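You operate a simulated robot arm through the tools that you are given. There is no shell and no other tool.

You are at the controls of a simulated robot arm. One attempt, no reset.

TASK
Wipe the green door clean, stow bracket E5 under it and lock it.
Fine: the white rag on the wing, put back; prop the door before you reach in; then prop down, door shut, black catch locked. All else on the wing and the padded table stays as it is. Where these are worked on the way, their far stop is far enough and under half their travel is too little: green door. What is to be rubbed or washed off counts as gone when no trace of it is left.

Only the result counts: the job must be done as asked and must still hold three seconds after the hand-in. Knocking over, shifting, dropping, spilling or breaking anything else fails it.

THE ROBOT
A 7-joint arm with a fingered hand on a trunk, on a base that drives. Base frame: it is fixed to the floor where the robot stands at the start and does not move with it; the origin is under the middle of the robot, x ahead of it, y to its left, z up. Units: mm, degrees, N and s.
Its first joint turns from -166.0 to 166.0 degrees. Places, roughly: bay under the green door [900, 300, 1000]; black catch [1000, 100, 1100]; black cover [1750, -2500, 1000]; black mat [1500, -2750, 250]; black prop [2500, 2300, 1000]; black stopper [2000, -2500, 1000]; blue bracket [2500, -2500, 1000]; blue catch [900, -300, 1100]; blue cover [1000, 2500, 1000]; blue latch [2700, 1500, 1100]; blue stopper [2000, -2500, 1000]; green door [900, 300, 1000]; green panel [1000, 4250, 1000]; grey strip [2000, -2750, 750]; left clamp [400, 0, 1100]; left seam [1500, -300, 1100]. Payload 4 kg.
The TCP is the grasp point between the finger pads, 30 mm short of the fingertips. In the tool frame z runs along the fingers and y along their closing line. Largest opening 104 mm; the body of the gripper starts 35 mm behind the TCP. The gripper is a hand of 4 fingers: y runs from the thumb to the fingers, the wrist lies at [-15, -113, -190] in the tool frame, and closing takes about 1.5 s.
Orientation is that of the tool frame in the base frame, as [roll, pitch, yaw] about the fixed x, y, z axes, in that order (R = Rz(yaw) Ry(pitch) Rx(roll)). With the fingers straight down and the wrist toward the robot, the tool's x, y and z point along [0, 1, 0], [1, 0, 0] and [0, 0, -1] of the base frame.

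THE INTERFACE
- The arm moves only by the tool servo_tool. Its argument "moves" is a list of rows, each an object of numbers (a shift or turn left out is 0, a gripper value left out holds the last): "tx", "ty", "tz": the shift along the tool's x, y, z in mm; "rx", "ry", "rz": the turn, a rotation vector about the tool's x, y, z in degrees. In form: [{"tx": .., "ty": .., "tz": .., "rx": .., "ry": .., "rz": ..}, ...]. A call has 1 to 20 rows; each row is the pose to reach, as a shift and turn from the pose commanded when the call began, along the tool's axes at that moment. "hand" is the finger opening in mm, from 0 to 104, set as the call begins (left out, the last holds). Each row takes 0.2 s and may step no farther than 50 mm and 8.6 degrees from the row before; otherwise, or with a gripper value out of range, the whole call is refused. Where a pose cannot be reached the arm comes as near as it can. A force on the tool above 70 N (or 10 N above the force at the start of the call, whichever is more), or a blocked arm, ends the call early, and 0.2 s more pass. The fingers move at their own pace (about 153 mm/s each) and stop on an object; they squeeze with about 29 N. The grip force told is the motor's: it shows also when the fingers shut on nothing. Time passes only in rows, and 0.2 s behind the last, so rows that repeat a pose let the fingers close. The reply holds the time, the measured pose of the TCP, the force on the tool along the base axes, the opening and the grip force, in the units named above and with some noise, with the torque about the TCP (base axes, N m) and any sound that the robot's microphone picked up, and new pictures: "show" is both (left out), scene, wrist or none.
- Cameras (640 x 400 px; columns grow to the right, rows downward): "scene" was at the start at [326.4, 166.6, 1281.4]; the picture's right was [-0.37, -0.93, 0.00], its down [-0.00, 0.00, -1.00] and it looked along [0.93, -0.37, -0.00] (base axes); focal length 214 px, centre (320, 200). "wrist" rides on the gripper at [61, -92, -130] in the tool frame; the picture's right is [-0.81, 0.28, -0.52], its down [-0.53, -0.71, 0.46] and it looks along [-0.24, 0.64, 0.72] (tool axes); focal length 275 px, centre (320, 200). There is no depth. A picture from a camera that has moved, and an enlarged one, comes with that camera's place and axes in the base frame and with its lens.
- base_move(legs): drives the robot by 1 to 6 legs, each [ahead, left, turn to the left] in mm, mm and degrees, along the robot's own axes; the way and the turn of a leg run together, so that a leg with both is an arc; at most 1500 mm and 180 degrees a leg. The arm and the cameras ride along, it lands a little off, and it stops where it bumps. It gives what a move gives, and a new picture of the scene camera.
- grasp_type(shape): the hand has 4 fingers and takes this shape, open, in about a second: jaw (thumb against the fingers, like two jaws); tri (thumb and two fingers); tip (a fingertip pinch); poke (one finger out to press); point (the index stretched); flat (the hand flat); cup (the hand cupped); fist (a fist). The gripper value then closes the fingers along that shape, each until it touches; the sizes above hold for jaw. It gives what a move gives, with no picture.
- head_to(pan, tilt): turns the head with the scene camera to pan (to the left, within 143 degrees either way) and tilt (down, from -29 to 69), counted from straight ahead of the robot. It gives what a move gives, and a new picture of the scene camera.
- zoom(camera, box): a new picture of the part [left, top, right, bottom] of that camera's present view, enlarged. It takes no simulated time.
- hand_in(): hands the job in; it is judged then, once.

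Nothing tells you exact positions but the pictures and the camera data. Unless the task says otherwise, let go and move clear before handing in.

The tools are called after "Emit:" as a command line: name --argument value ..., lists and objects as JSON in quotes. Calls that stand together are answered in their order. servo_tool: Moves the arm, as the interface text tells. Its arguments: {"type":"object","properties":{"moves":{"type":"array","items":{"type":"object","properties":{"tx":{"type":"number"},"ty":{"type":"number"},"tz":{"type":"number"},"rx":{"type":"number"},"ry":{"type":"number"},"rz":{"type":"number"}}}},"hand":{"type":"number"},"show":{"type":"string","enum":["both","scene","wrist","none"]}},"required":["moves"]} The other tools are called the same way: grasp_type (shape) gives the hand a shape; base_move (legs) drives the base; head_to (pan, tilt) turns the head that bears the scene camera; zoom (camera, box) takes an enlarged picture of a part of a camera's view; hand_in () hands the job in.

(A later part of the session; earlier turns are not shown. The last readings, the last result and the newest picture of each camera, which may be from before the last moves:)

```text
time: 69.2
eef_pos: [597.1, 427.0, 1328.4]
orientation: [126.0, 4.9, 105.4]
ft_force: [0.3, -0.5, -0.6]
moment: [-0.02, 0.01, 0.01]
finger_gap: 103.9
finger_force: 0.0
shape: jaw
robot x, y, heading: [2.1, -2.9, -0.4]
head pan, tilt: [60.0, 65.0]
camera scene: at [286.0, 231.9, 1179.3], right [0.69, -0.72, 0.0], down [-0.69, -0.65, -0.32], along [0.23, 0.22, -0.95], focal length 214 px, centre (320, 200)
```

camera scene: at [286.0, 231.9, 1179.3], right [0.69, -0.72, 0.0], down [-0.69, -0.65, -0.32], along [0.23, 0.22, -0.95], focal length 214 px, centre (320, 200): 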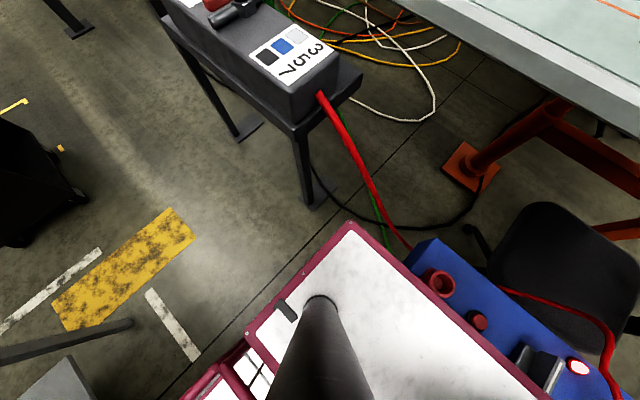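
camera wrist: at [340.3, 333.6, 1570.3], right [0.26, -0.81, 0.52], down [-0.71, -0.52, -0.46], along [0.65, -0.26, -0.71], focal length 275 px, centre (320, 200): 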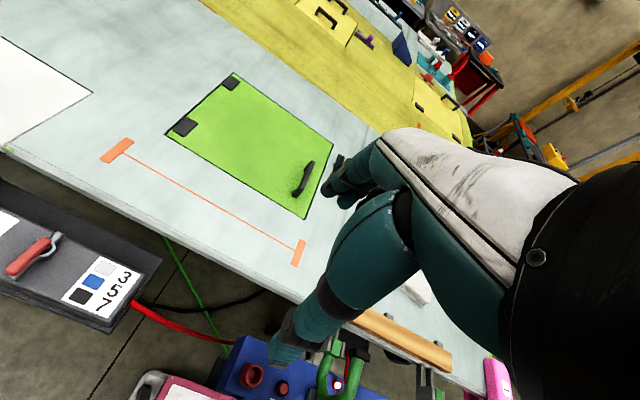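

The arm was blocked — it seems to be touching the robot's own head mast. I look toward the arm to see how it lies.

Emit:
head_to --pan -80 --tilt -10

Emit:
head_to --pan -40 --tilt -25

Emit:
head_to --pan 20 --tilt -25

```text
time: 71.4
eef_pos: [597.9, 428.7, 1324.9]
orientation: [126.2, 5.2, 105.4]
ft_force: [-0.8, -0.8, -0.1]
moment: [0.0, -0.01, -0.03]
finger_gap: 103.7
finger_force: 0.3
shape: jaw
robot x, y, heading: [4.4, -5.8, -0.5]
head pan, tilt: [-80.0, -10.0]
camera scene: at [262.1, 112.6, 1296.7], right [-0.99, -0.17, 0.0], down [0.03, -0.17, -0.98], along [0.17, -0.97, 0.17], focal length 214 px, centre (320, 200)
```

scene: 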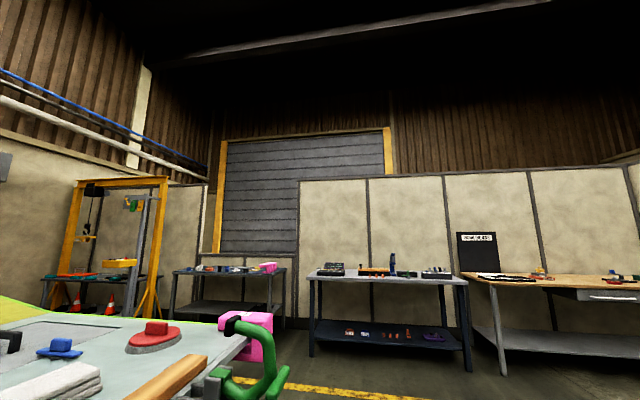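

```text
time: 72.5
eef_pos: [597.4, 429.3, 1325.5]
orientation: [126.2, 5.2, 105.5]
ft_force: [0.3, 0.5, -0.4]
moment: [0.01, -0.01, -0.02]
finger_gap: 103.9
finger_force: 0.1
shape: jaw
robot x, y, heading: [1.1, -2.4, -0.3]
head pan, tilt: [-40.0, -25.0]
camera scene: at [302.0, 149.5, 1317.1], right [-0.65, -0.76, 0.0], down [0.32, -0.27, -0.91], along [0.69, -0.59, 0.42], focal length 214 px, centre (320, 200)
```

scene: 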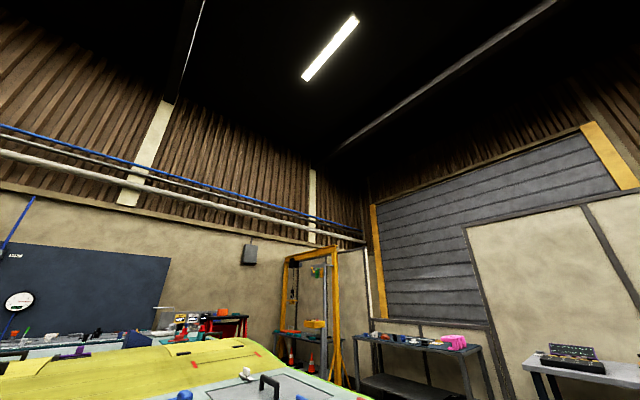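

```text
time: 73.8
eef_pos: [596.0, 433.2, 1327.6]
orientation: [125.9, 5.2, 106.0]
ft_force: [0.8, 0.0, -0.1]
moment: [0.02, 0.0, 0.03]
finger_gap: 104.1
finger_force: 0.1
shape: jaw
robot x, y, heading: [4.3, -5.5, -0.2]
head pan, tilt: [20.0, -25.0]
camera scene: at [308.6, 152.1, 1312.6], right [-0.58, -0.81, 0.0], down [0.3, -0.21, -0.93], along [0.76, -0.54, 0.36], focal length 214 px, centre (320, 200)
```

scene: 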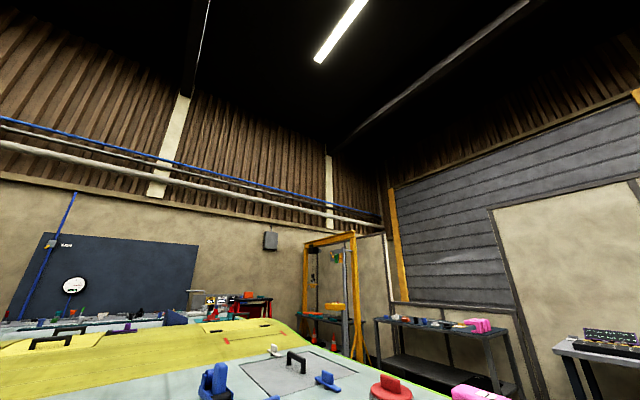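

The forearm has come down on the left side of the head. I undo this by first raising the hand and tilting it back down before moving right.

Emit:
servo_tool --moves '[{"ty": 20, "tz": -15, "rx": 6}, {"ty": 40, "tz": -29, "rx": 12}, {"ty": 61, "tz": -44, "rx": 18}, {"ty": 81, "tz": -59, "rx": 24}]' --show "scene"

```text
time: 74.8
eef_pos: [594.8, 437.2, 1427.3]
orientation: [150.3, 5.2, 105.4]
ft_force: [-1.0, 0.1, 0.0]
moment: [-0.03, -0.02, -0.03]
finger_gap: 104.2
finger_force: 0.1
shape: jaw
robot x, y, heading: [4.7, -3.3, -0.3]
head pan, tilt: [20.0, -25.0]
camera scene: at [314.6, 219.7, 1317.2], right [0.34, -0.94, 0.0], down [0.4, 0.14, -0.91], along [0.85, 0.3, 0.42], focal length 214 px, centre (320, 200)
```

scene: 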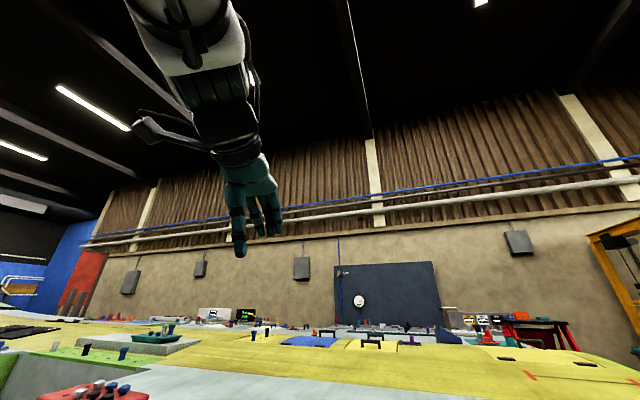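

The head is free now, with the arm passing above it. I continue back to a neutral pose, staying high.

Emit:
servo_tool --moves '[{"tx": -10, "ty": 10, "tz": -25, "rx": 6}, {"tx": -50, "ty": 0, "tz": -40, "rx": 12}, {"tx": -95, "ty": -10, "tz": -45, "rx": 18}, {"tx": -140, "ty": -20, "tz": -50, "rx": 24}, {"tx": -185, "ty": -29, "tz": -51, "rx": 30}, {"tx": -185, "ty": -29, "tz": -51, "rx": 30}]' --show "scene"

Emit:
head_to --pan 0 --tilt 0

```text
time: 76.2
eef_pos: [592.9, 247.8, 1472.7]
orientation: [-179.7, 5.2, 105.4]
ft_force: [0.4, 0.0, -0.2]
moment: [0.01, 0.02, 0.04]
finger_gap: 104.1
finger_force: 0.1
shape: jaw
robot x, y, heading: [1.8, -3.0, -0.6]
head pan, tilt: [20.0, -25.0]
camera scene: at [314.9, 219.5, 1317.2], right [0.34, -0.94, 0.0], down [0.4, 0.14, -0.91], along [0.85, 0.3, 0.42], focal length 214 px, centre (320, 200)
```

scene: 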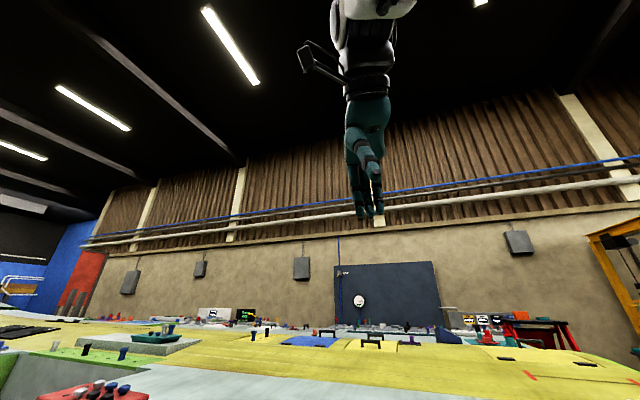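

```text
time: 77.1
eef_pos: [593.2, 249.7, 1472.7]
orientation: [-179.8, 5.2, 105.4]
ft_force: [0.8, -0.4, -0.5]
moment: [0.0, -0.01, -0.01]
finger_gap: 104.1
finger_force: 0.1
shape: jaw
robot x, y, heading: [3.3, 1.4, -0.5]
head pan, tilt: [0.0, 0.0]
camera scene: at [338.0, 195.1, 1281.6], right [-0.01, -1.0, 0.0], down [0.0, 0.0, -1.0], along [1.0, -0.01, 0.0], focal length 214 px, centre (320, 200)
```

scene: 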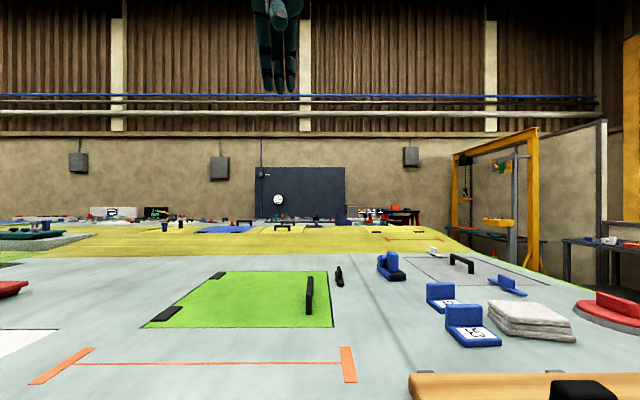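

Everything is clear again. Before driving left I check the space on the robot's left and rear-left.

Emit:
head_to --pan 135 --tilt 40

Emit:
head_to --pan 90 --tilt 69

Emit:
head_to --pan 20 --tilt 65

```text
time: 79.2
eef_pos: [593.6, 249.4, 1473.2]
orientation: [-179.9, 5.2, 105.5]
ft_force: [0.0, -0.2, 0.5]
moment: [-0.02, -0.02, 0.03]
finger_gap: 103.8
finger_force: 0.1
shape: jaw
robot x, y, heading: [4.6, -1.4, -0.4]
head pan, tilt: [135.0, 40.0]
camera scene: at [188.3, 256.2, 1217.8], right [0.71, 0.7, 0.0], down [0.45, -0.46, -0.77], along [-0.54, 0.55, -0.64], focal length 214 px, centre (320, 200)
```

scene: 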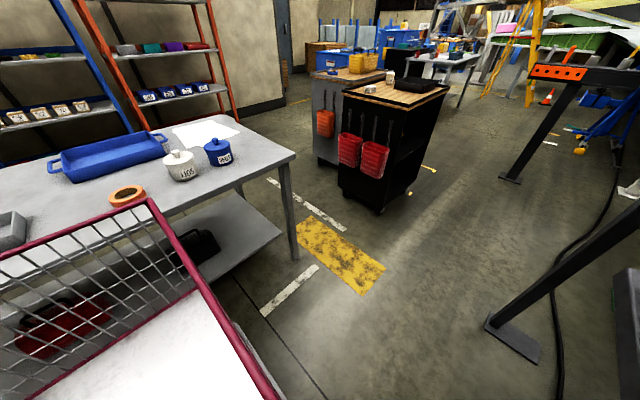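

```text
time: 80.4
eef_pos: [592.7, 249.9, 1471.8]
orientation: [-179.9, 5.2, 105.5]
ft_force: [0.3, 0.5, 0.0]
moment: [0.02, 0.02, 0.0]
finger_gap: 103.9
finger_force: 0.0
shape: jaw
robot x, y, heading: [5.5, 1.1, -0.2]
head pan, tilt: [90.0, 68.8]
camera scene: at [248.3, 251.6, 1181.7], right [1.0, -0.01, 0.0], down [-0.01, -0.93, -0.36], along [0.0, 0.36, -0.93], focal length 214 px, centre (320, 200)
```

scene: 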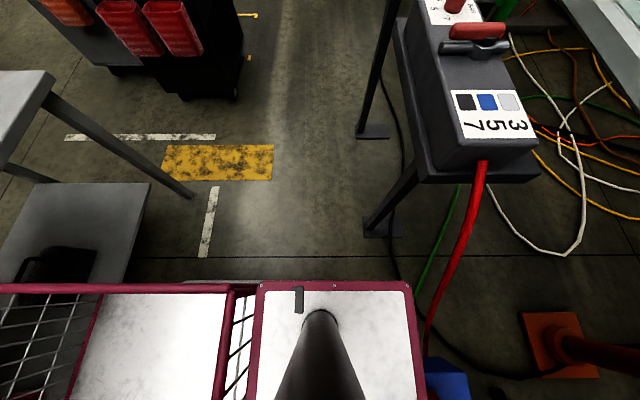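

```text
time: 81.8
eef_pos: [592.3, 249.6, 1471.9]
orientation: [-179.8, 5.1, 105.3]
ft_force: [-0.3, -0.1, -0.1]
moment: [0.0, 0.0, 0.02]
finger_gap: 103.9
finger_force: 0.0
shape: jaw
robot x, y, heading: [2.0, -4.2, -0.4]
head pan, tilt: [20.0, 65.0]
camera scene: at [305.1, 216.1, 1185.5], right [0.34, -0.94, 0.0], down [-0.85, -0.3, -0.42], along [0.4, 0.14, -0.91], focal length 214 px, centre (320, 200)
```

scene: 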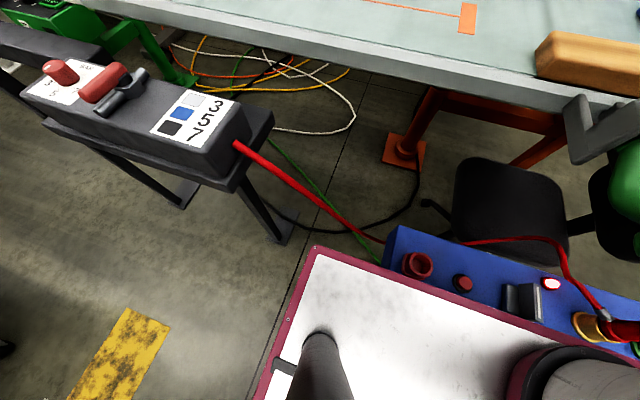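

The left side is free: the bench with the console starts at about x≥535, y≥565, and the table behind is out of the way. I drive straight left by 270 mm.

Emit:
base_move --legs '[[0, 270, 0]]'

Emit:
head_to --pan -12 --tilt 20

```text
time: 83.7
eef_pos: [596.6, 516.4, 1472.7]
orientation: [-179.8, 5.2, 105.2]
ft_force: [0.4, 0.3, -0.5]
moment: [-0.03, 0.07, -0.01]
finger_gap: 103.9
finger_force: 0.1
shape: jaw
robot x, y, heading: [7.5, 267.9, -0.7]
head pan, tilt: [20.0, 65.0]
camera scene: at [308.8, 484.4, 1185.5], right [0.33, -0.94, 0.0], down [-0.86, -0.3, -0.42], along [0.4, 0.14, -0.91], focal length 214 px, centre (320, 200)
```

scene: 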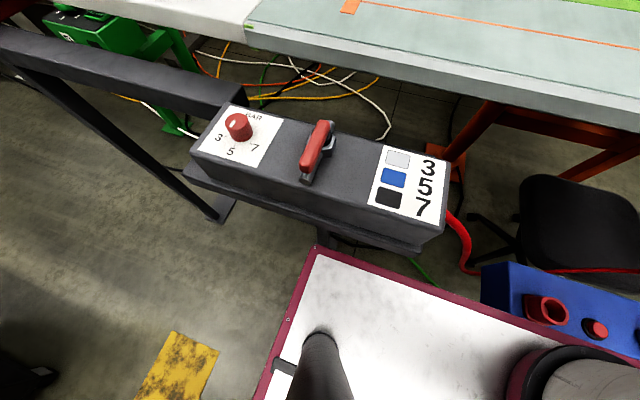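

```text
time: 84.8
eef_pos: [595.6, 517.4, 1474.9]
orientation: [-179.8, 5.2, 105.2]
ft_force: [0.3, -0.7, 0.6]
moment: [0.0, 0.03, 0.01]
finger_gap: 104.4
finger_force: 0.0
shape: jaw
robot x, y, heading: [6.8, 264.0, -0.6]
head pan, tilt: [-12.0, 20.0]
camera scene: at [342.4, 444.0, 1249.1], right [-0.22, -0.98, 0.0], down [-0.33, 0.07, -0.94], along [0.92, -0.21, -0.34], focal length 214 px, centre (320, 200)
```

scene: 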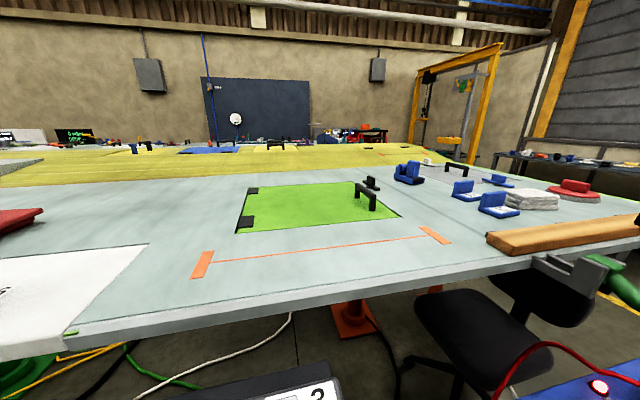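

The base is now at about (6, 266). I bring the hand above the handle again at yaw 180.

Emit:
servo_tool --moves '[{"tx": -32, "ty": 10, "tz": 20, "rz": -7.5}, {"tx": -64, "ty": 19, "tz": 40, "rz": -15}, {"tx": -95, "ty": 29, "tz": 65, "rz": -22.5}, {"tx": -127, "ty": 38, "tz": 90, "rz": -30}, {"tx": -159, "ty": 48, "tz": 115, "rz": -37.5}, {"tx": -191, "ty": 57, "tz": 142, "rz": -45}, {"tx": -223, "ty": 67, "tz": 170, "rz": -52.5}, {"tx": -254, "ty": 76, "tz": 198, "rz": -60}, {"tx": -286, "ty": 86, "tz": 226, "rz": -67.5}, {"tx": -318, "ty": 95, "tz": 254, "rz": -75}, {"tx": -318, "ty": 95, "tz": 254, "rz": -75}]' --show "scene"

```text
time: 87.2
eef_pos: [778.8, 215.0, 1246.6]
orientation: [-175.0, 1.2, -179.7]
ft_force: [-1.2, 0.8, 0.3]
moment: [0.0, -0.02, -0.02]
finger_gap: 104.0
finger_force: 0.0
shape: jaw
robot x, y, heading: [6.6, 269.5, -0.6]
head pan, tilt: [-12.0, 20.0]
camera scene: at [342.3, 443.8, 1249.2], right [-0.22, -0.98, 0.0], down [-0.33, 0.08, -0.94], along [0.92, -0.21, -0.34], focal length 214 px, centre (320, 200)
```

scene: 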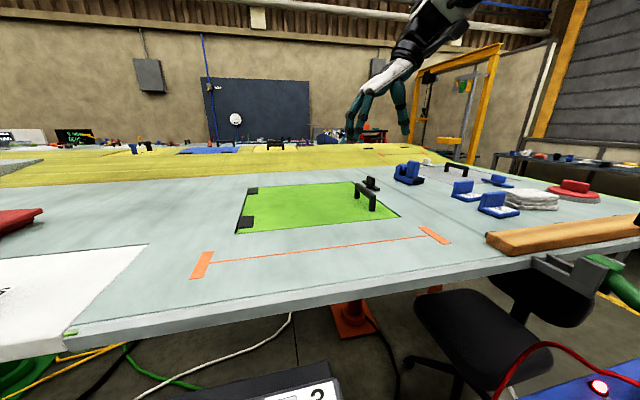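

Now I tilt the hand so that it points forward and down (60° from the bar direction), with the wrist toward the robot.

Emit:
servo_tool --moves '[{"rx": -1, "ry": -6}, {"rx": -2, "ry": -12}, {"rx": -3, "ry": -18}, {"rx": -4, "ry": -24}, {"rx": -5, "ry": -30}, {"rx": -5, "ry": -30}]' --show "scene"

```text
time: 88.6
eef_pos: [776.7, 213.7, 1248.6]
orientation: [-179.6, 31.2, -178.4]
ft_force: [-0.4, 0.2, -0.4]
moment: [0.0, 0.02, 0.01]
finger_gap: 104.3
finger_force: 0.2
shape: jaw
robot x, y, heading: [10.8, 267.4, -0.4]
head pan, tilt: [-12.0, 20.0]
camera scene: at [342.4, 443.8, 1249.2], right [-0.22, -0.98, 0.0], down [-0.33, 0.08, -0.94], along [0.92, -0.21, -0.34], focal length 214 px, centre (320, 200)
```

scene: 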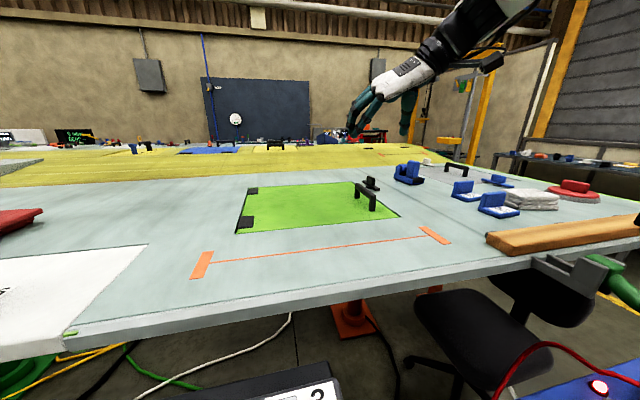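

Now the rehearsal in free air: up to the 50° pose, with the hand rolling along.

Emit:
servo_tool --moves '[{"tx": -9, "ty": 22, "tz": -5, "rx": 6.2, "rz": -3.6}, {"tx": -19, "ty": 44, "tz": -10, "rx": 12.4, "rz": -7.1}, {"tx": -28, "ty": 66, "tz": -15, "rx": 18.6, "rz": -10.7}, {"tx": -37, "ty": 87, "tz": -20, "rx": 24.7, "rz": -14.3}, {"tx": -47, "ty": 109, "tz": -25, "rx": 30.9, "rz": -17.9}, {"tx": -56, "ty": 131, "tz": -30, "rx": 37.1, "rz": -21.4}, {"tx": -65, "ty": 153, "tz": -35, "rx": 43.3, "rz": -25}, {"tx": -65, "ty": 153, "tz": -35, "rx": 43.3, "rz": -25}]' --show "scene"

```text
time: 90.4
eef_pos: [810.8, 368.2, 1311.9]
orientation: [-125.2, 19.7, -154.5]
ft_force: [0.5, -0.1, -0.3]
moment: [-0.01, 0.0, 0.0]
finger_gap: 104.0
finger_force: 0.0
shape: jaw
robot x, y, heading: [5.0, 267.8, -0.6]
head pan, tilt: [-12.0, 20.0]
camera scene: at [342.3, 443.9, 1249.2], right [-0.22, -0.98, 0.0], down [-0.33, 0.07, -0.94], along [0.92, -0.21, -0.34], focal length 214 px, centre (320, 200)
```

scene: 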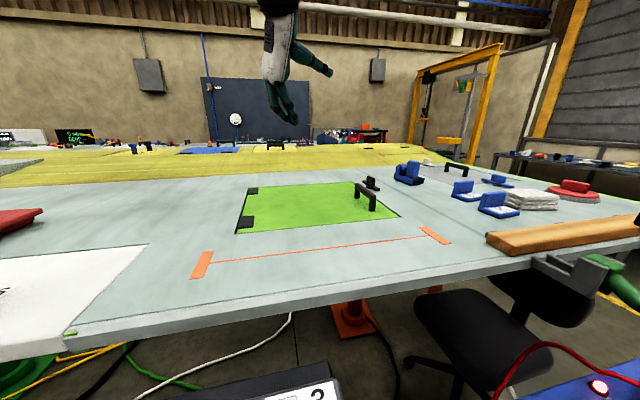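

The 50° pose is reachable. I rehearse the pivot of the hand to 30° and then the arc on to 100°.

Emit:
servo_tool --moves '[{"tx": 2.3, "tz": 0.6, "ry": -7.5}, {"tx": 4.5, "tz": 1.2, "ry": -15}, {"tx": 6.8, "tz": 1.8, "ry": -22.5}, {"tx": 9, "tz": 2.4, "ry": -30}, {"tx": 9, "tz": 2.4, "ry": -30}]' --show "none"

Emit:
servo_tool --moves '[{"tx": -22.7, "ty": 5.8, "tz": -13.1, "rx": 2.5, "rz": -4.33}, {"tx": -45, "ty": 13.8, "tz": -26, "rx": 5, "rz": -8.66}, {"tx": -66.5, "ty": 24.2, "tz": -38.4, "rx": 7.5, "rz": -13}, {"tx": -87.2, "ty": 36.5, "tz": -50.3, "rx": 10, "rz": -17.3}, {"tx": -106.8, "ty": 51, "tz": -61.7, "rx": 12.5, "rz": -21.7}, {"tx": -125.4, "ty": 67.3, "tz": -72.4, "rx": 15, "rz": -26}, {"tx": -142.6, "ty": 85.5, "tz": -82.3, "rx": 17.5, "rz": -30.3}, {"tx": -158.4, "ty": 105.3, "tz": -91.5, "rx": 20, "rz": -34.6}, {"tx": -172.6, "ty": 126.6, "tz": -99.7, "rx": 22.5, "rz": -39}, {"tx": -185.2, "ty": 149.3, "tz": -106.9, "rx": 25, "rz": -43.3}]' --show "both"

```text
time: 91.6
eef_pos: [803.5, 363.1, 1306.7]
orientation: [-111.4, 34.3, -124.7]
ft_force: [-0.5, 0.9, -0.5]
moment: [-0.02, -0.01, -0.01]
finger_gap: 104.0
finger_force: 0.1
shape: jaw
robot x, y, heading: [8.7, 268.2, -0.8]
head pan, tilt: [-12.0, 20.0]
```

```text
time: 93.8
eef_pos: [796.9, 620.2, 1326.8]
orientation: [-83.8, -8.3, -119.1]
ft_force: [0.6, -0.9, 0.9]
moment: [0.07, 0.06, 0.01]
finger_gap: 104.2
finger_force: 0.1
shape: jaw
robot x, y, heading: [4.1, 267.3, -0.8]
head pan, tilt: [-12.0, 20.0]
camera scene: at [342.3, 443.4, 1249.3], right [-0.22, -0.98, 0.0], down [-0.33, 0.08, -0.94], along [0.92, -0.21, -0.34], focal length 214 px, centre (320, 200)
camera wrist: at [651.0, 645.6, 1412.0], right [-0.06, 0.9, -0.44], down [0.64, 0.37, 0.67], along [0.77, -0.24, -0.59], focal length 275 px, centre (320, 200)
```

scene: 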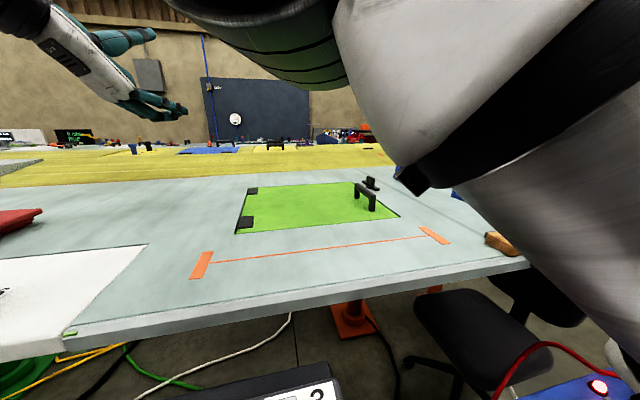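
wrist: 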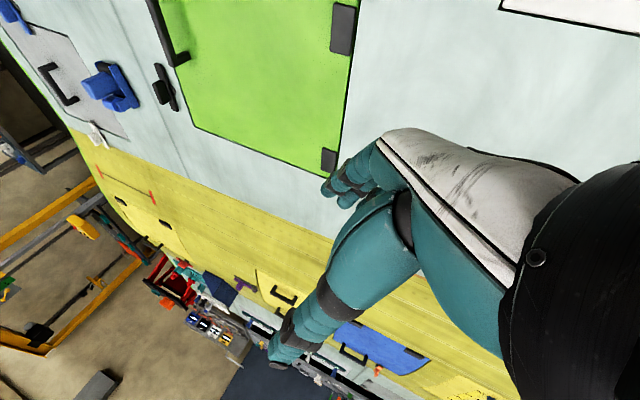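

The whole arc up to 100° is reachable from here. I reverse to the start of the arc, keeping the same arm configuration.

Emit:
servo_tool --moves '[{"tx": 36.4, "ty": 11.4, "tz": 21, "rx": -4.17, "rz": 7.2}, {"tx": 72.7, "ty": 22.7, "tz": 41.9, "rx": -8.33, "rz": 14.4}, {"tx": 109, "ty": 34, "tz": 62.9, "rx": -12.5, "rz": 21.7}, {"tx": 145.4, "ty": 45.4, "tz": 83.9, "rx": -16.7, "rz": 28.9}, {"tx": 181.8, "ty": 56.8, "tz": 104.8, "rx": -20.8, "rz": 36.1}, {"tx": 218.1, "ty": 68.1, "tz": 125.8, "rx": -25, "rz": 43.3}, {"tx": 218.1, "ty": 68.1, "tz": 125.8, "rx": -25, "rz": 43.3}]' --show "none"

Emit:
servo_tool --moves '[{"tx": -2.3, "tz": 0.6, "ry": 7.5}, {"tx": -4.5, "tz": 1.2, "ry": 15}, {"tx": -6.8, "tz": 1.8, "ry": 22.5}, {"tx": -9, "tz": 2.4, "ry": 30}]' --show "none"

Emit:
servo_tool --moves '[{"tx": 15.8, "ty": -7.2, "tz": 17, "rx": -6.2, "rz": 3.6}, {"tx": 31.5, "ty": -14.5, "tz": 34, "rx": -12.4, "rz": 7.1}, {"tx": 47.3, "ty": -21.7, "tz": 51.1, "rx": -18.6, "rz": 10.7}, {"tx": 63.1, "ty": -29, "tz": 68.1, "rx": -24.7, "rz": 14.3}, {"tx": 78.9, "ty": -36.2, "tz": 85.1, "rx": -30.9, "rz": 17.9}, {"tx": 94.6, "ty": -43.5, "tz": 102.2, "rx": -37.1, "rz": 21.4}, {"tx": 110.4, "ty": -50.7, "tz": 119.2, "rx": -43.3, "rz": 25}, {"tx": 110.4, "ty": -50.7, "tz": 119.2, "rx": -43.3, "rz": 25}]' --show "both"

```text
time: 95.4
eef_pos: [805.7, 362.7, 1305.6]
orientation: [-111.5, 34.3, -124.8]
ft_force: [-0.4, -0.7, 0.2]
moment: [-0.02, 0.0, -0.01]
finger_gap: 103.9
finger_force: 0.0
shape: jaw
robot x, y, heading: [4.8, 264.1, -0.3]
head pan, tilt: [-12.0, 20.0]
```

```text
time: 96.4
eef_pos: [809.6, 366.2, 1310.7]
orientation: [-125.2, 19.6, -154.5]
ft_force: [-0.7, -0.2, 0.7]
moment: [0.01, 0.0, 0.04]
finger_gap: 103.9
finger_force: 0.0
shape: jaw
robot x, y, heading: [6.3, 266.2, -0.8]
head pan, tilt: [-12.0, 20.0]
```

```text
time: 98.2
eef_pos: [779.0, 210.2, 1246.8]
orientation: [-179.8, 31.1, -178.4]
ft_force: [0.9, 0.4, 1.2]
moment: [0.0, 0.01, 0.01]
finger_gap: 104.1
finger_force: 0.0
shape: jaw
robot x, y, heading: [4.1, 267.1, -0.8]
head pan, tilt: [-12.0, 20.0]
camera scene: at [342.4, 443.8, 1249.2], right [-0.22, -0.98, 0.0], down [-0.33, 0.08, -0.94], along [0.92, -0.21, -0.34], focal length 214 px, centre (320, 200)
camera wrist: at [661.5, 116.0, 1326.5], right [0.42, 0.29, 0.86], down [0.71, -0.7, -0.11], along [0.57, 0.66, -0.5], focal length 275 px, centre (320, 200)
```

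scene: 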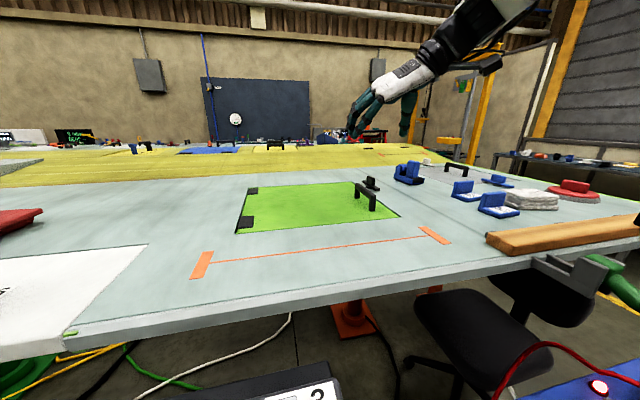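
wrist: 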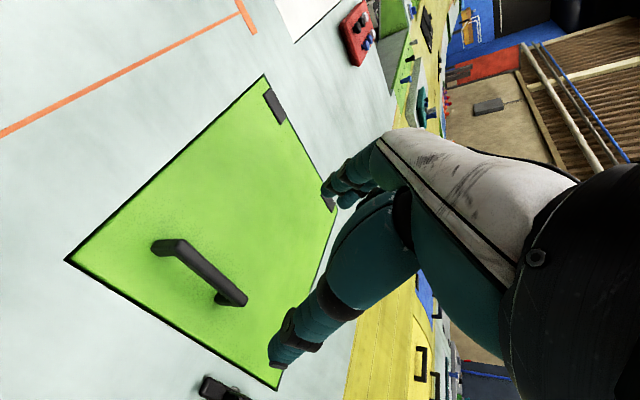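

The handle is confirmed at y≈215, x 780–878. I narrow the opening and move to a stand-off above it along the tilted approach line.

Emit:
servo_tool --hand 50 --moves '[{"tx": 15, "ty": 1.6, "tz": 22}, {"tx": 30, "ty": 3.2, "tz": 45}, {"tx": 45, "ty": 4.8, "tz": 67}, {"tx": 45, "ty": 4.8, "tz": 67}]' --show "both"

Emit:
zoom --camera "scene" --box '[300, 110, 460, 210]'

```text
time: 99.2
eef_pos: [776.8, 215.7, 1165.7]
orientation: [-179.6, 31.0, -178.3]
ft_force: [-0.2, -0.4, -0.6]
moment: [-0.01, -0.01, -0.02]
finger_gap: 50.6
finger_force: 0.1
shape: jaw
robot x, y, heading: [5.1, 268.7, -0.8]
head pan, tilt: [-12.0, 20.0]
camera scene: at [342.4, 443.8, 1249.2], right [-0.22, -0.98, 0.0], down [-0.33, 0.08, -0.94], along [0.92, -0.21, -0.34], focal length 214 px, centre (320, 200)
camera wrist: at [659.3, 121.7, 1246.8], right [0.42, 0.29, 0.86], down [0.71, -0.7, -0.11], along [0.57, 0.66, -0.5], focal length 275 px, centre (320, 200)
```

scene: 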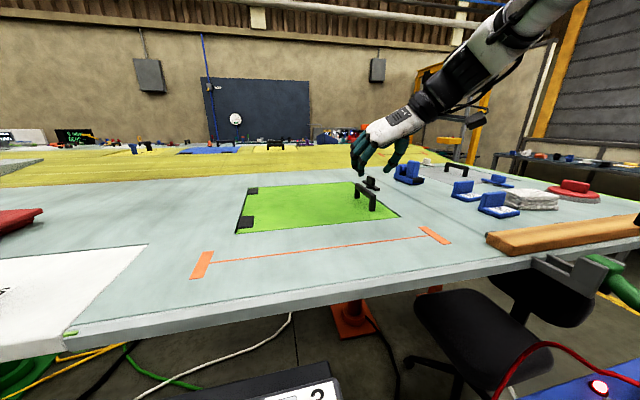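
wrist: 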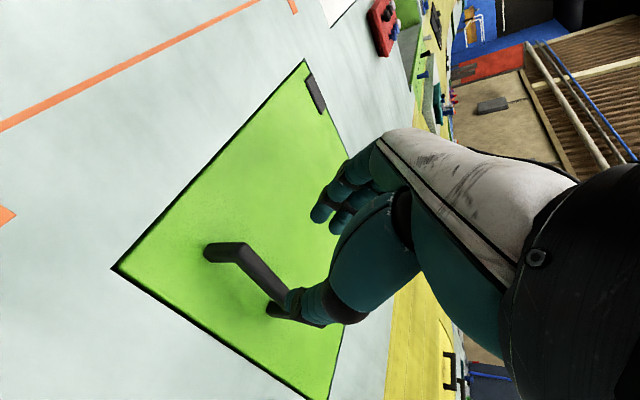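

```text
4.00 times, centred on (380, 160) of scene
camera zoom: at [342.4, 443.8, 1249.2], right [-0.22, -0.98, 0.0], down [-0.33, 0.08, -0.94], along [0.92, -0.21, -0.34], focal length 858 px, centre (80, 360)
```

zoom: 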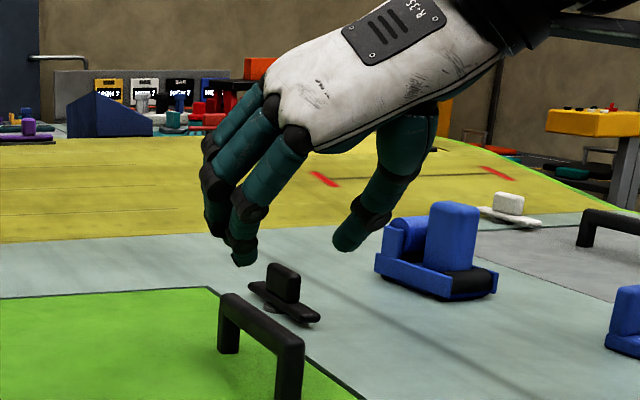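

Aligned. I advance along the tool axis to straddle the bar.

Emit:
servo_tool --moves '[{"tz": 20}, {"tz": 40}, {"tz": 58}, {"tz": 70}, {"tz": 77}, {"tz": 77}]' --show "both"

Emit:
zoom --camera "scene" --box '[300, 130, 440, 230]'

Emit:
zoom --camera "wrist" --box '[180, 160, 420, 340]'

```text
time: 100.6
eef_pos: [816.8, 218.3, 1101.5]
orientation: [-179.7, 31.1, -178.3]
ft_force: [0.0, -0.3, 0.7]
moment: [0.01, 0.02, 0.02]
finger_gap: 50.5
finger_force: 0.0
shape: jaw
robot x, y, heading: [4.9, 269.7, -0.6]
head pan, tilt: [-12.0, 20.0]
camera scene: at [342.4, 443.8, 1249.2], right [-0.22, -0.98, 0.0], down [-0.33, 0.08, -0.94], along [0.92, -0.21, -0.34], focal length 214 px, centre (320, 200)
camera wrist: at [699.6, 123.4, 1181.9], right [0.42, 0.29, 0.86], down [0.71, -0.7, -0.11], along [0.57, 0.66, -0.5], focal length 275 px, centre (320, 200)
```

scene: 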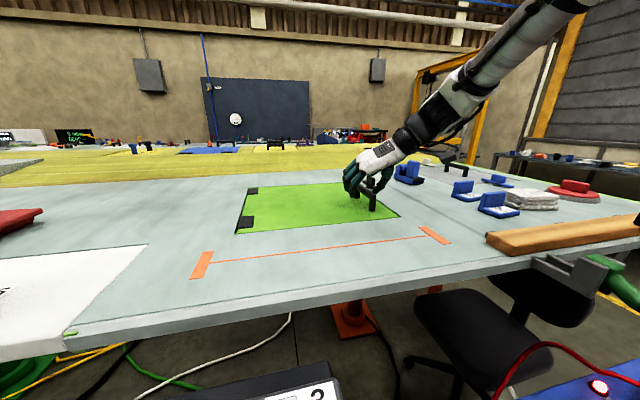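
wrist: 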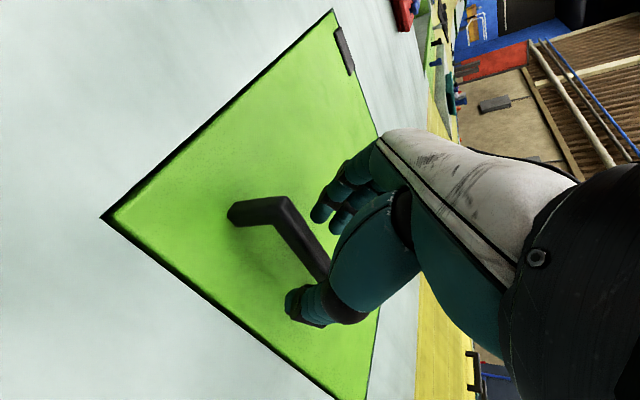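

```text
4.00 times, centred on (370, 180) of scene
camera zoom: at [342.4, 443.8, 1249.2], right [-0.22, -0.98, 0.0], down [-0.33, 0.08, -0.94], along [0.92, -0.21, -0.34], focal length 858 px, centre (120, 280)
```

zoom: 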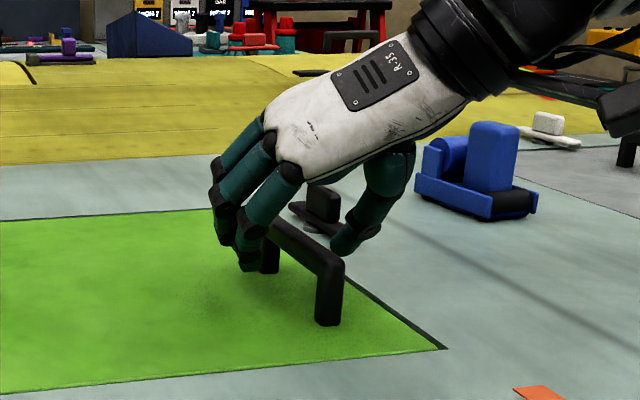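

```text
2.22 times, centred on (300, 250) of wrist
camera zoom: at [699.6, 123.4, 1181.9], right [0.42, 0.29, 0.86], down [0.71, -0.7, -0.11], along [0.57, 0.66, -0.5], focal length 612 px, centre (364, 89)
```

zoom: 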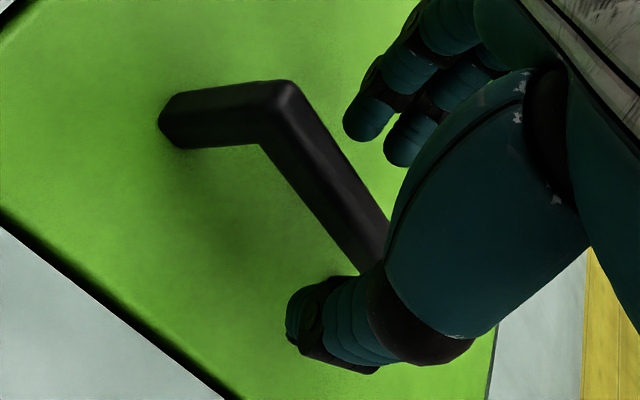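

The bar is nicely between thumb and fingers. I go 5 mm deeper and close.

Emit:
servo_tool --moves '[{"tz": 2.5}, {"tz": 5}, {"tz": 5}]' --show "none"

Emit:
servo_tool --hand 0 --moves '[{"tz": 0}, {"tz": 0}, {"tz": 0}, {"tz": 0}, {"tz": 0}, {"tz": 0}]' --show "wrist"

Emit:
zoom --camera "scene" --box '[300, 130, 440, 230]'

```text
time: 101.4
eef_pos: [818.9, 217.2, 1097.6]
orientation: [-179.7, 31.2, -178.4]
ft_force: [0.4, 0.1, -0.1]
moment: [-0.01, 0.01, -0.06]
finger_gap: 50.2
finger_force: 0.1
shape: jaw
robot x, y, heading: [7.2, 266.4, -0.6]
head pan, tilt: [-12.0, 20.0]
```

```text
time: 102.8
eef_pos: [819.5, 216.3, 1097.4]
orientation: [-179.7, 31.1, -178.4]
ft_force: [1.6, -2.4, -3.1]
moment: [-0.13, -0.06, 0.04]
finger_gap: 7.9
finger_force: 28.9
shape: jaw
robot x, y, heading: [10.2, 266.7, -0.5]
head pan, tilt: [-12.0, 20.0]
camera wrist: at [701.3, 121.9, 1178.0], right [0.42, 0.29, 0.86], down [0.71, -0.7, -0.11], along [0.57, 0.66, -0.5], focal length 275 px, centre (320, 200)
```

wrist: 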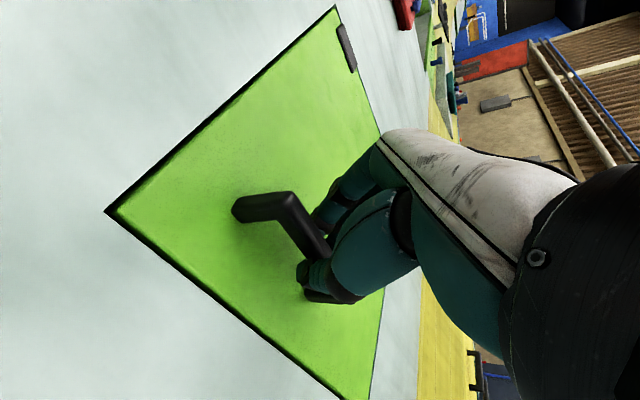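

```text
4.00 times, centred on (370, 180) of scene
camera zoom: at [342.6, 443.7, 1249.2], right [-0.22, -0.98, 0.0], down [-0.33, 0.08, -0.94], along [0.92, -0.21, -0.34], focal length 858 px, centre (120, 280)
```

zoom: 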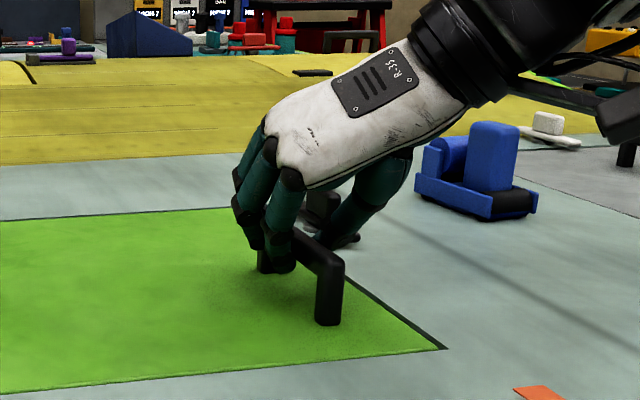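

Gripped (29 N). I lift along the arc to 20° first and check the forces.

Emit:
servo_tool --moves '[{"tx": -6.8, "ty": 2.9, "tz": -11.2, "rx": 2.14, "ry": 0.07, "rz": -1.3}, {"tx": -13.6, "ty": 6.3, "tz": -22.3, "rx": 4.28, "ry": 0.14, "rz": -2.59}, {"tx": -20.3, "ty": 10.6, "tz": -33.1, "rx": 6.42, "ry": 0.21, "rz": -3.88}, {"tx": -27, "ty": 14.9, "tz": -43.9, "rx": 8.56, "ry": 0.28, "rz": -5.17}, {"tx": -33.5, "ty": 20.2, "tz": -54.4, "rx": 10.7, "ry": 0.35, "rz": -6.46}, {"tx": -40, "ty": 25.7, "tz": -64.8, "rx": 12.84, "ry": 0.42, "rz": -7.76}, {"tx": -46.2, "ty": 32, "tz": -74.8, "rx": 14.98, "ry": 0.49, "rz": -9.05}, {"tx": -52.4, "ty": 38.5, "tz": -84.7, "rx": 17.12, "ry": 0.56, "rz": -10.34}, {"tx": -52.4, "ty": 38.5, "tz": -84.7, "rx": 17.12, "ry": 0.56, "rz": -10.34}]' --show "scene"

Emit:
zoom --camera "scene" --box '[220, 80, 440, 240]'

```text
time: 104.8
eef_pos: [818.3, 255.4, 1196.7]
orientation: [-156.8, 28.4, -166.9]
ft_force: [7.6, -11.6, 2.0]
moment: [-0.29, -0.21, -0.05]
finger_gap: 7.4
finger_force: 29.3
shape: jaw
robot x, y, heading: [6.8, 269.5, -0.5]
head pan, tilt: [-12.0, 20.0]
camera scene: at [342.6, 443.3, 1249.2], right [-0.22, -0.98, 0.0], down [-0.33, 0.08, -0.94], along [0.92, -0.21, -0.34], focal length 214 px, centre (320, 200)
```

scene: 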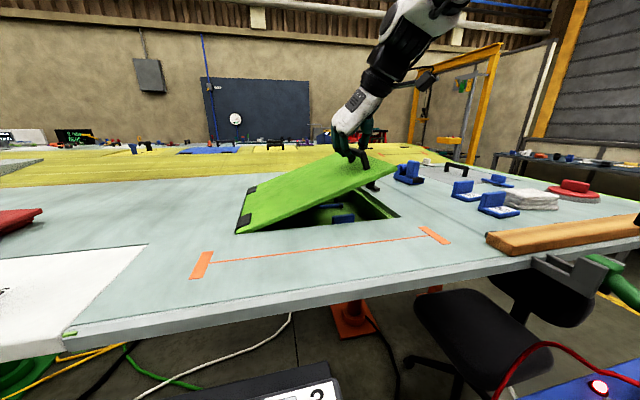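

```text
2.50 times, centred on (330, 160) of scene
camera zoom: at [342.6, 443.3, 1249.2], right [-0.22, -0.98, 0.0], down [-0.33, 0.08, -0.94], along [0.92, -0.21, -0.34], focal length 536 px, centre (295, 300)
```

zoom: 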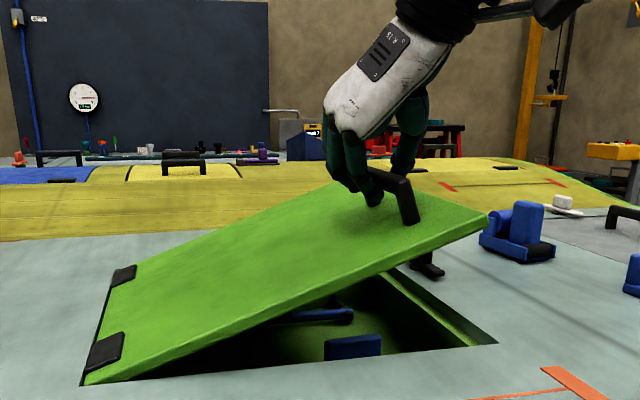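

The door follows with only about 12 N of side load. I continue to 50° with a slightly corrected hinge centre.

Emit:
servo_tool --moves '[{"tx": -7.2, "ty": 2, "tz": -12, "rx": 2.14, "ry": 0.07, "rz": -1.3}, {"tx": -14.3, "ty": 4.3, "tz": -23.5, "rx": 4.28, "ry": 0.14, "rz": -2.59}, {"tx": -21.2, "ty": 8.3, "tz": -34.7, "rx": 6.42, "ry": 0.21, "rz": -3.88}, {"tx": -27.9, "ty": 12.7, "tz": -45.5, "rx": 8.56, "ry": 0.28, "rz": -5.17}, {"tx": -34.6, "ty": 17.7, "tz": -56.3, "rx": 10.7, "ry": 0.35, "rz": -6.46}, {"tx": -41.1, "ty": 23.2, "tz": -66.7, "rx": 12.84, "ry": 0.42, "rz": -7.76}, {"tx": -47.5, "ty": 29.3, "tz": -77, "rx": 14.98, "ry": 0.49, "rz": -9.05}, {"tx": -53.8, "ty": 35.8, "tz": -87.1, "rx": 17.12, "ry": 0.56, "rz": -10.34}, {"tx": -59.9, "ty": 43, "tz": -96.9, "rx": 19.26, "ry": 0.63, "rz": -11.63}, {"tx": -65.9, "ty": 50.5, "tz": -106.4, "rx": 21.4, "ry": 0.7, "rz": -12.93}, {"tx": -71.7, "ty": 58.6, "tz": -115.6, "rx": 23.54, "ry": 0.77, "rz": -14.22}, {"tx": -77.4, "ty": 67, "tz": -124.5, "rx": 25.68, "ry": 0.84, "rz": -15.51}, {"tx": -77.4, "ty": 67, "tz": -124.5, "rx": 25.68, "ry": 0.84, "rz": -15.51}]' --show "scene"

Emit:
zoom --camera "scene" --box '[200, 40, 440, 240]'

```text
time: 107.6
eef_pos: [817.2, 369.5, 1310.3]
orientation: [-125.8, 18.3, -154.2]
ft_force: [7.3, -3.8, 4.3]
moment: [-0.23, -0.13, 0.16]
finger_gap: 7.3
finger_force: 28.8
shape: jaw
robot x, y, heading: [7.3, 268.8, -0.8]
head pan, tilt: [-12.0, 20.0]
camera scene: at [342.7, 443.6, 1249.2], right [-0.22, -0.98, 0.0], down [-0.33, 0.08, -0.94], along [0.92, -0.21, -0.34], focal length 214 px, centre (320, 200)
```

scene: 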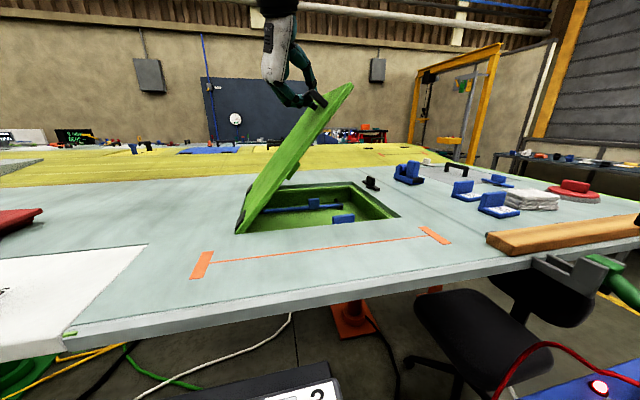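

```text
2.00 times, centred on (320, 140) of scene
camera zoom: at [342.7, 443.6, 1249.2], right [-0.22, -0.98, 0.0], down [-0.33, 0.08, -0.94], along [0.92, -0.21, -0.34], focal length 429 px, centre (320, 320)
```

zoom: 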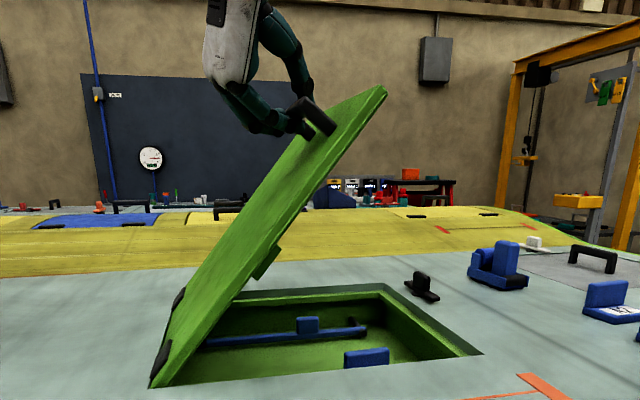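

Door at about 50° with small forces. Now I pivot the hand around the bar by 28° (about the closing axis) to shorten the reach for the upper part.

Emit:
servo_tool --moves '[{"tx": 1, "tz": 0, "ry": -4}, {"tx": 2, "tz": 0.1, "ry": -8}, {"tx": 2.9, "tz": 0.3, "ry": -12}, {"tx": 3.9, "tz": 0.5, "ry": -16}, {"tx": 4.8, "tz": 0.8, "ry": -20}, {"tx": 5.7, "tz": 1.2, "ry": -24}, {"tx": 6.6, "tz": 1.6, "ry": -28}, {"tx": 6.6, "tz": 1.6, "ry": -28}]' --show "both"

Emit:
zoom --camera "scene" --box '[220, 0, 400, 130]'

```text
time: 109.4
eef_pos: [812.7, 364.8, 1309.4]
orientation: [-114.2, 32.6, -127.5]
ft_force: [-9.9, -7.3, 6.4]
moment: [-0.25, -0.05, -0.41]
finger_gap: 8.2
finger_force: 29.3
shape: jaw
robot x, y, heading: [6.1, 268.6, -0.8]
head pan, tilt: [-12.0, 20.0]
camera scene: at [341.6, 443.4, 1249.5], right [-0.22, -0.98, 0.0], down [-0.33, 0.08, -0.94], along [0.92, -0.21, -0.34], focal length 214 px, centre (320, 200)
camera wrist: at [671.4, 315.8, 1391.6], right [-0.03, 0.91, 0.4], down [0.68, -0.27, 0.68], along [0.73, 0.3, -0.61], focal length 275 px, centre (320, 200)
```

scene: 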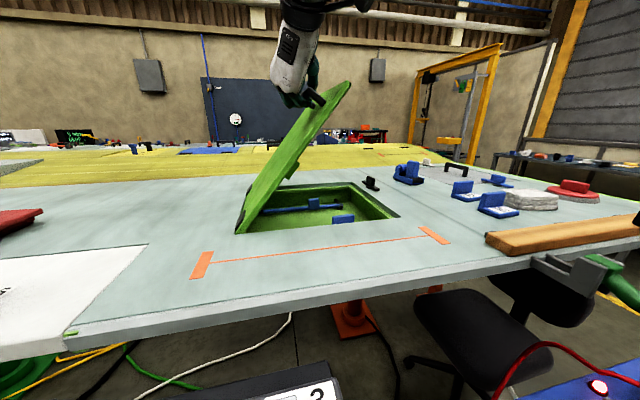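
wrist: 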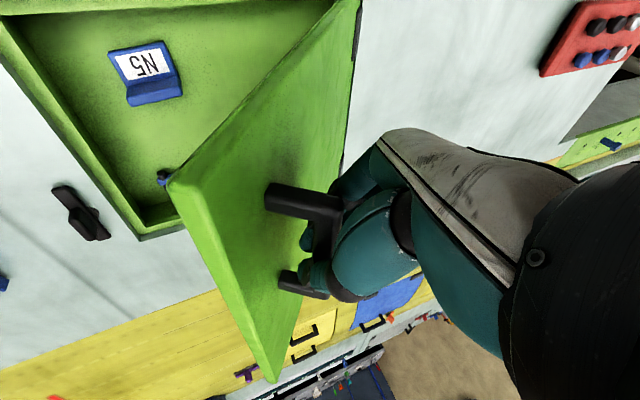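

```text
3.08 times, centred on (310, 65) of scene
camera zoom: at [341.6, 443.4, 1249.5], right [-0.22, -0.98, 0.0], down [-0.33, 0.08, -0.94], along [0.92, -0.21, -0.34], focal length 660 px, centre (351, 615)
```

zoom: 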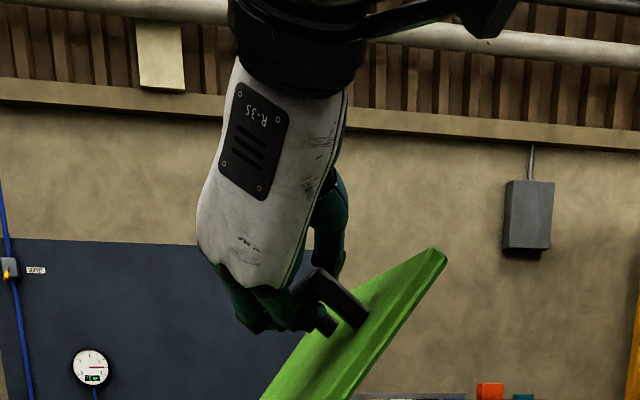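

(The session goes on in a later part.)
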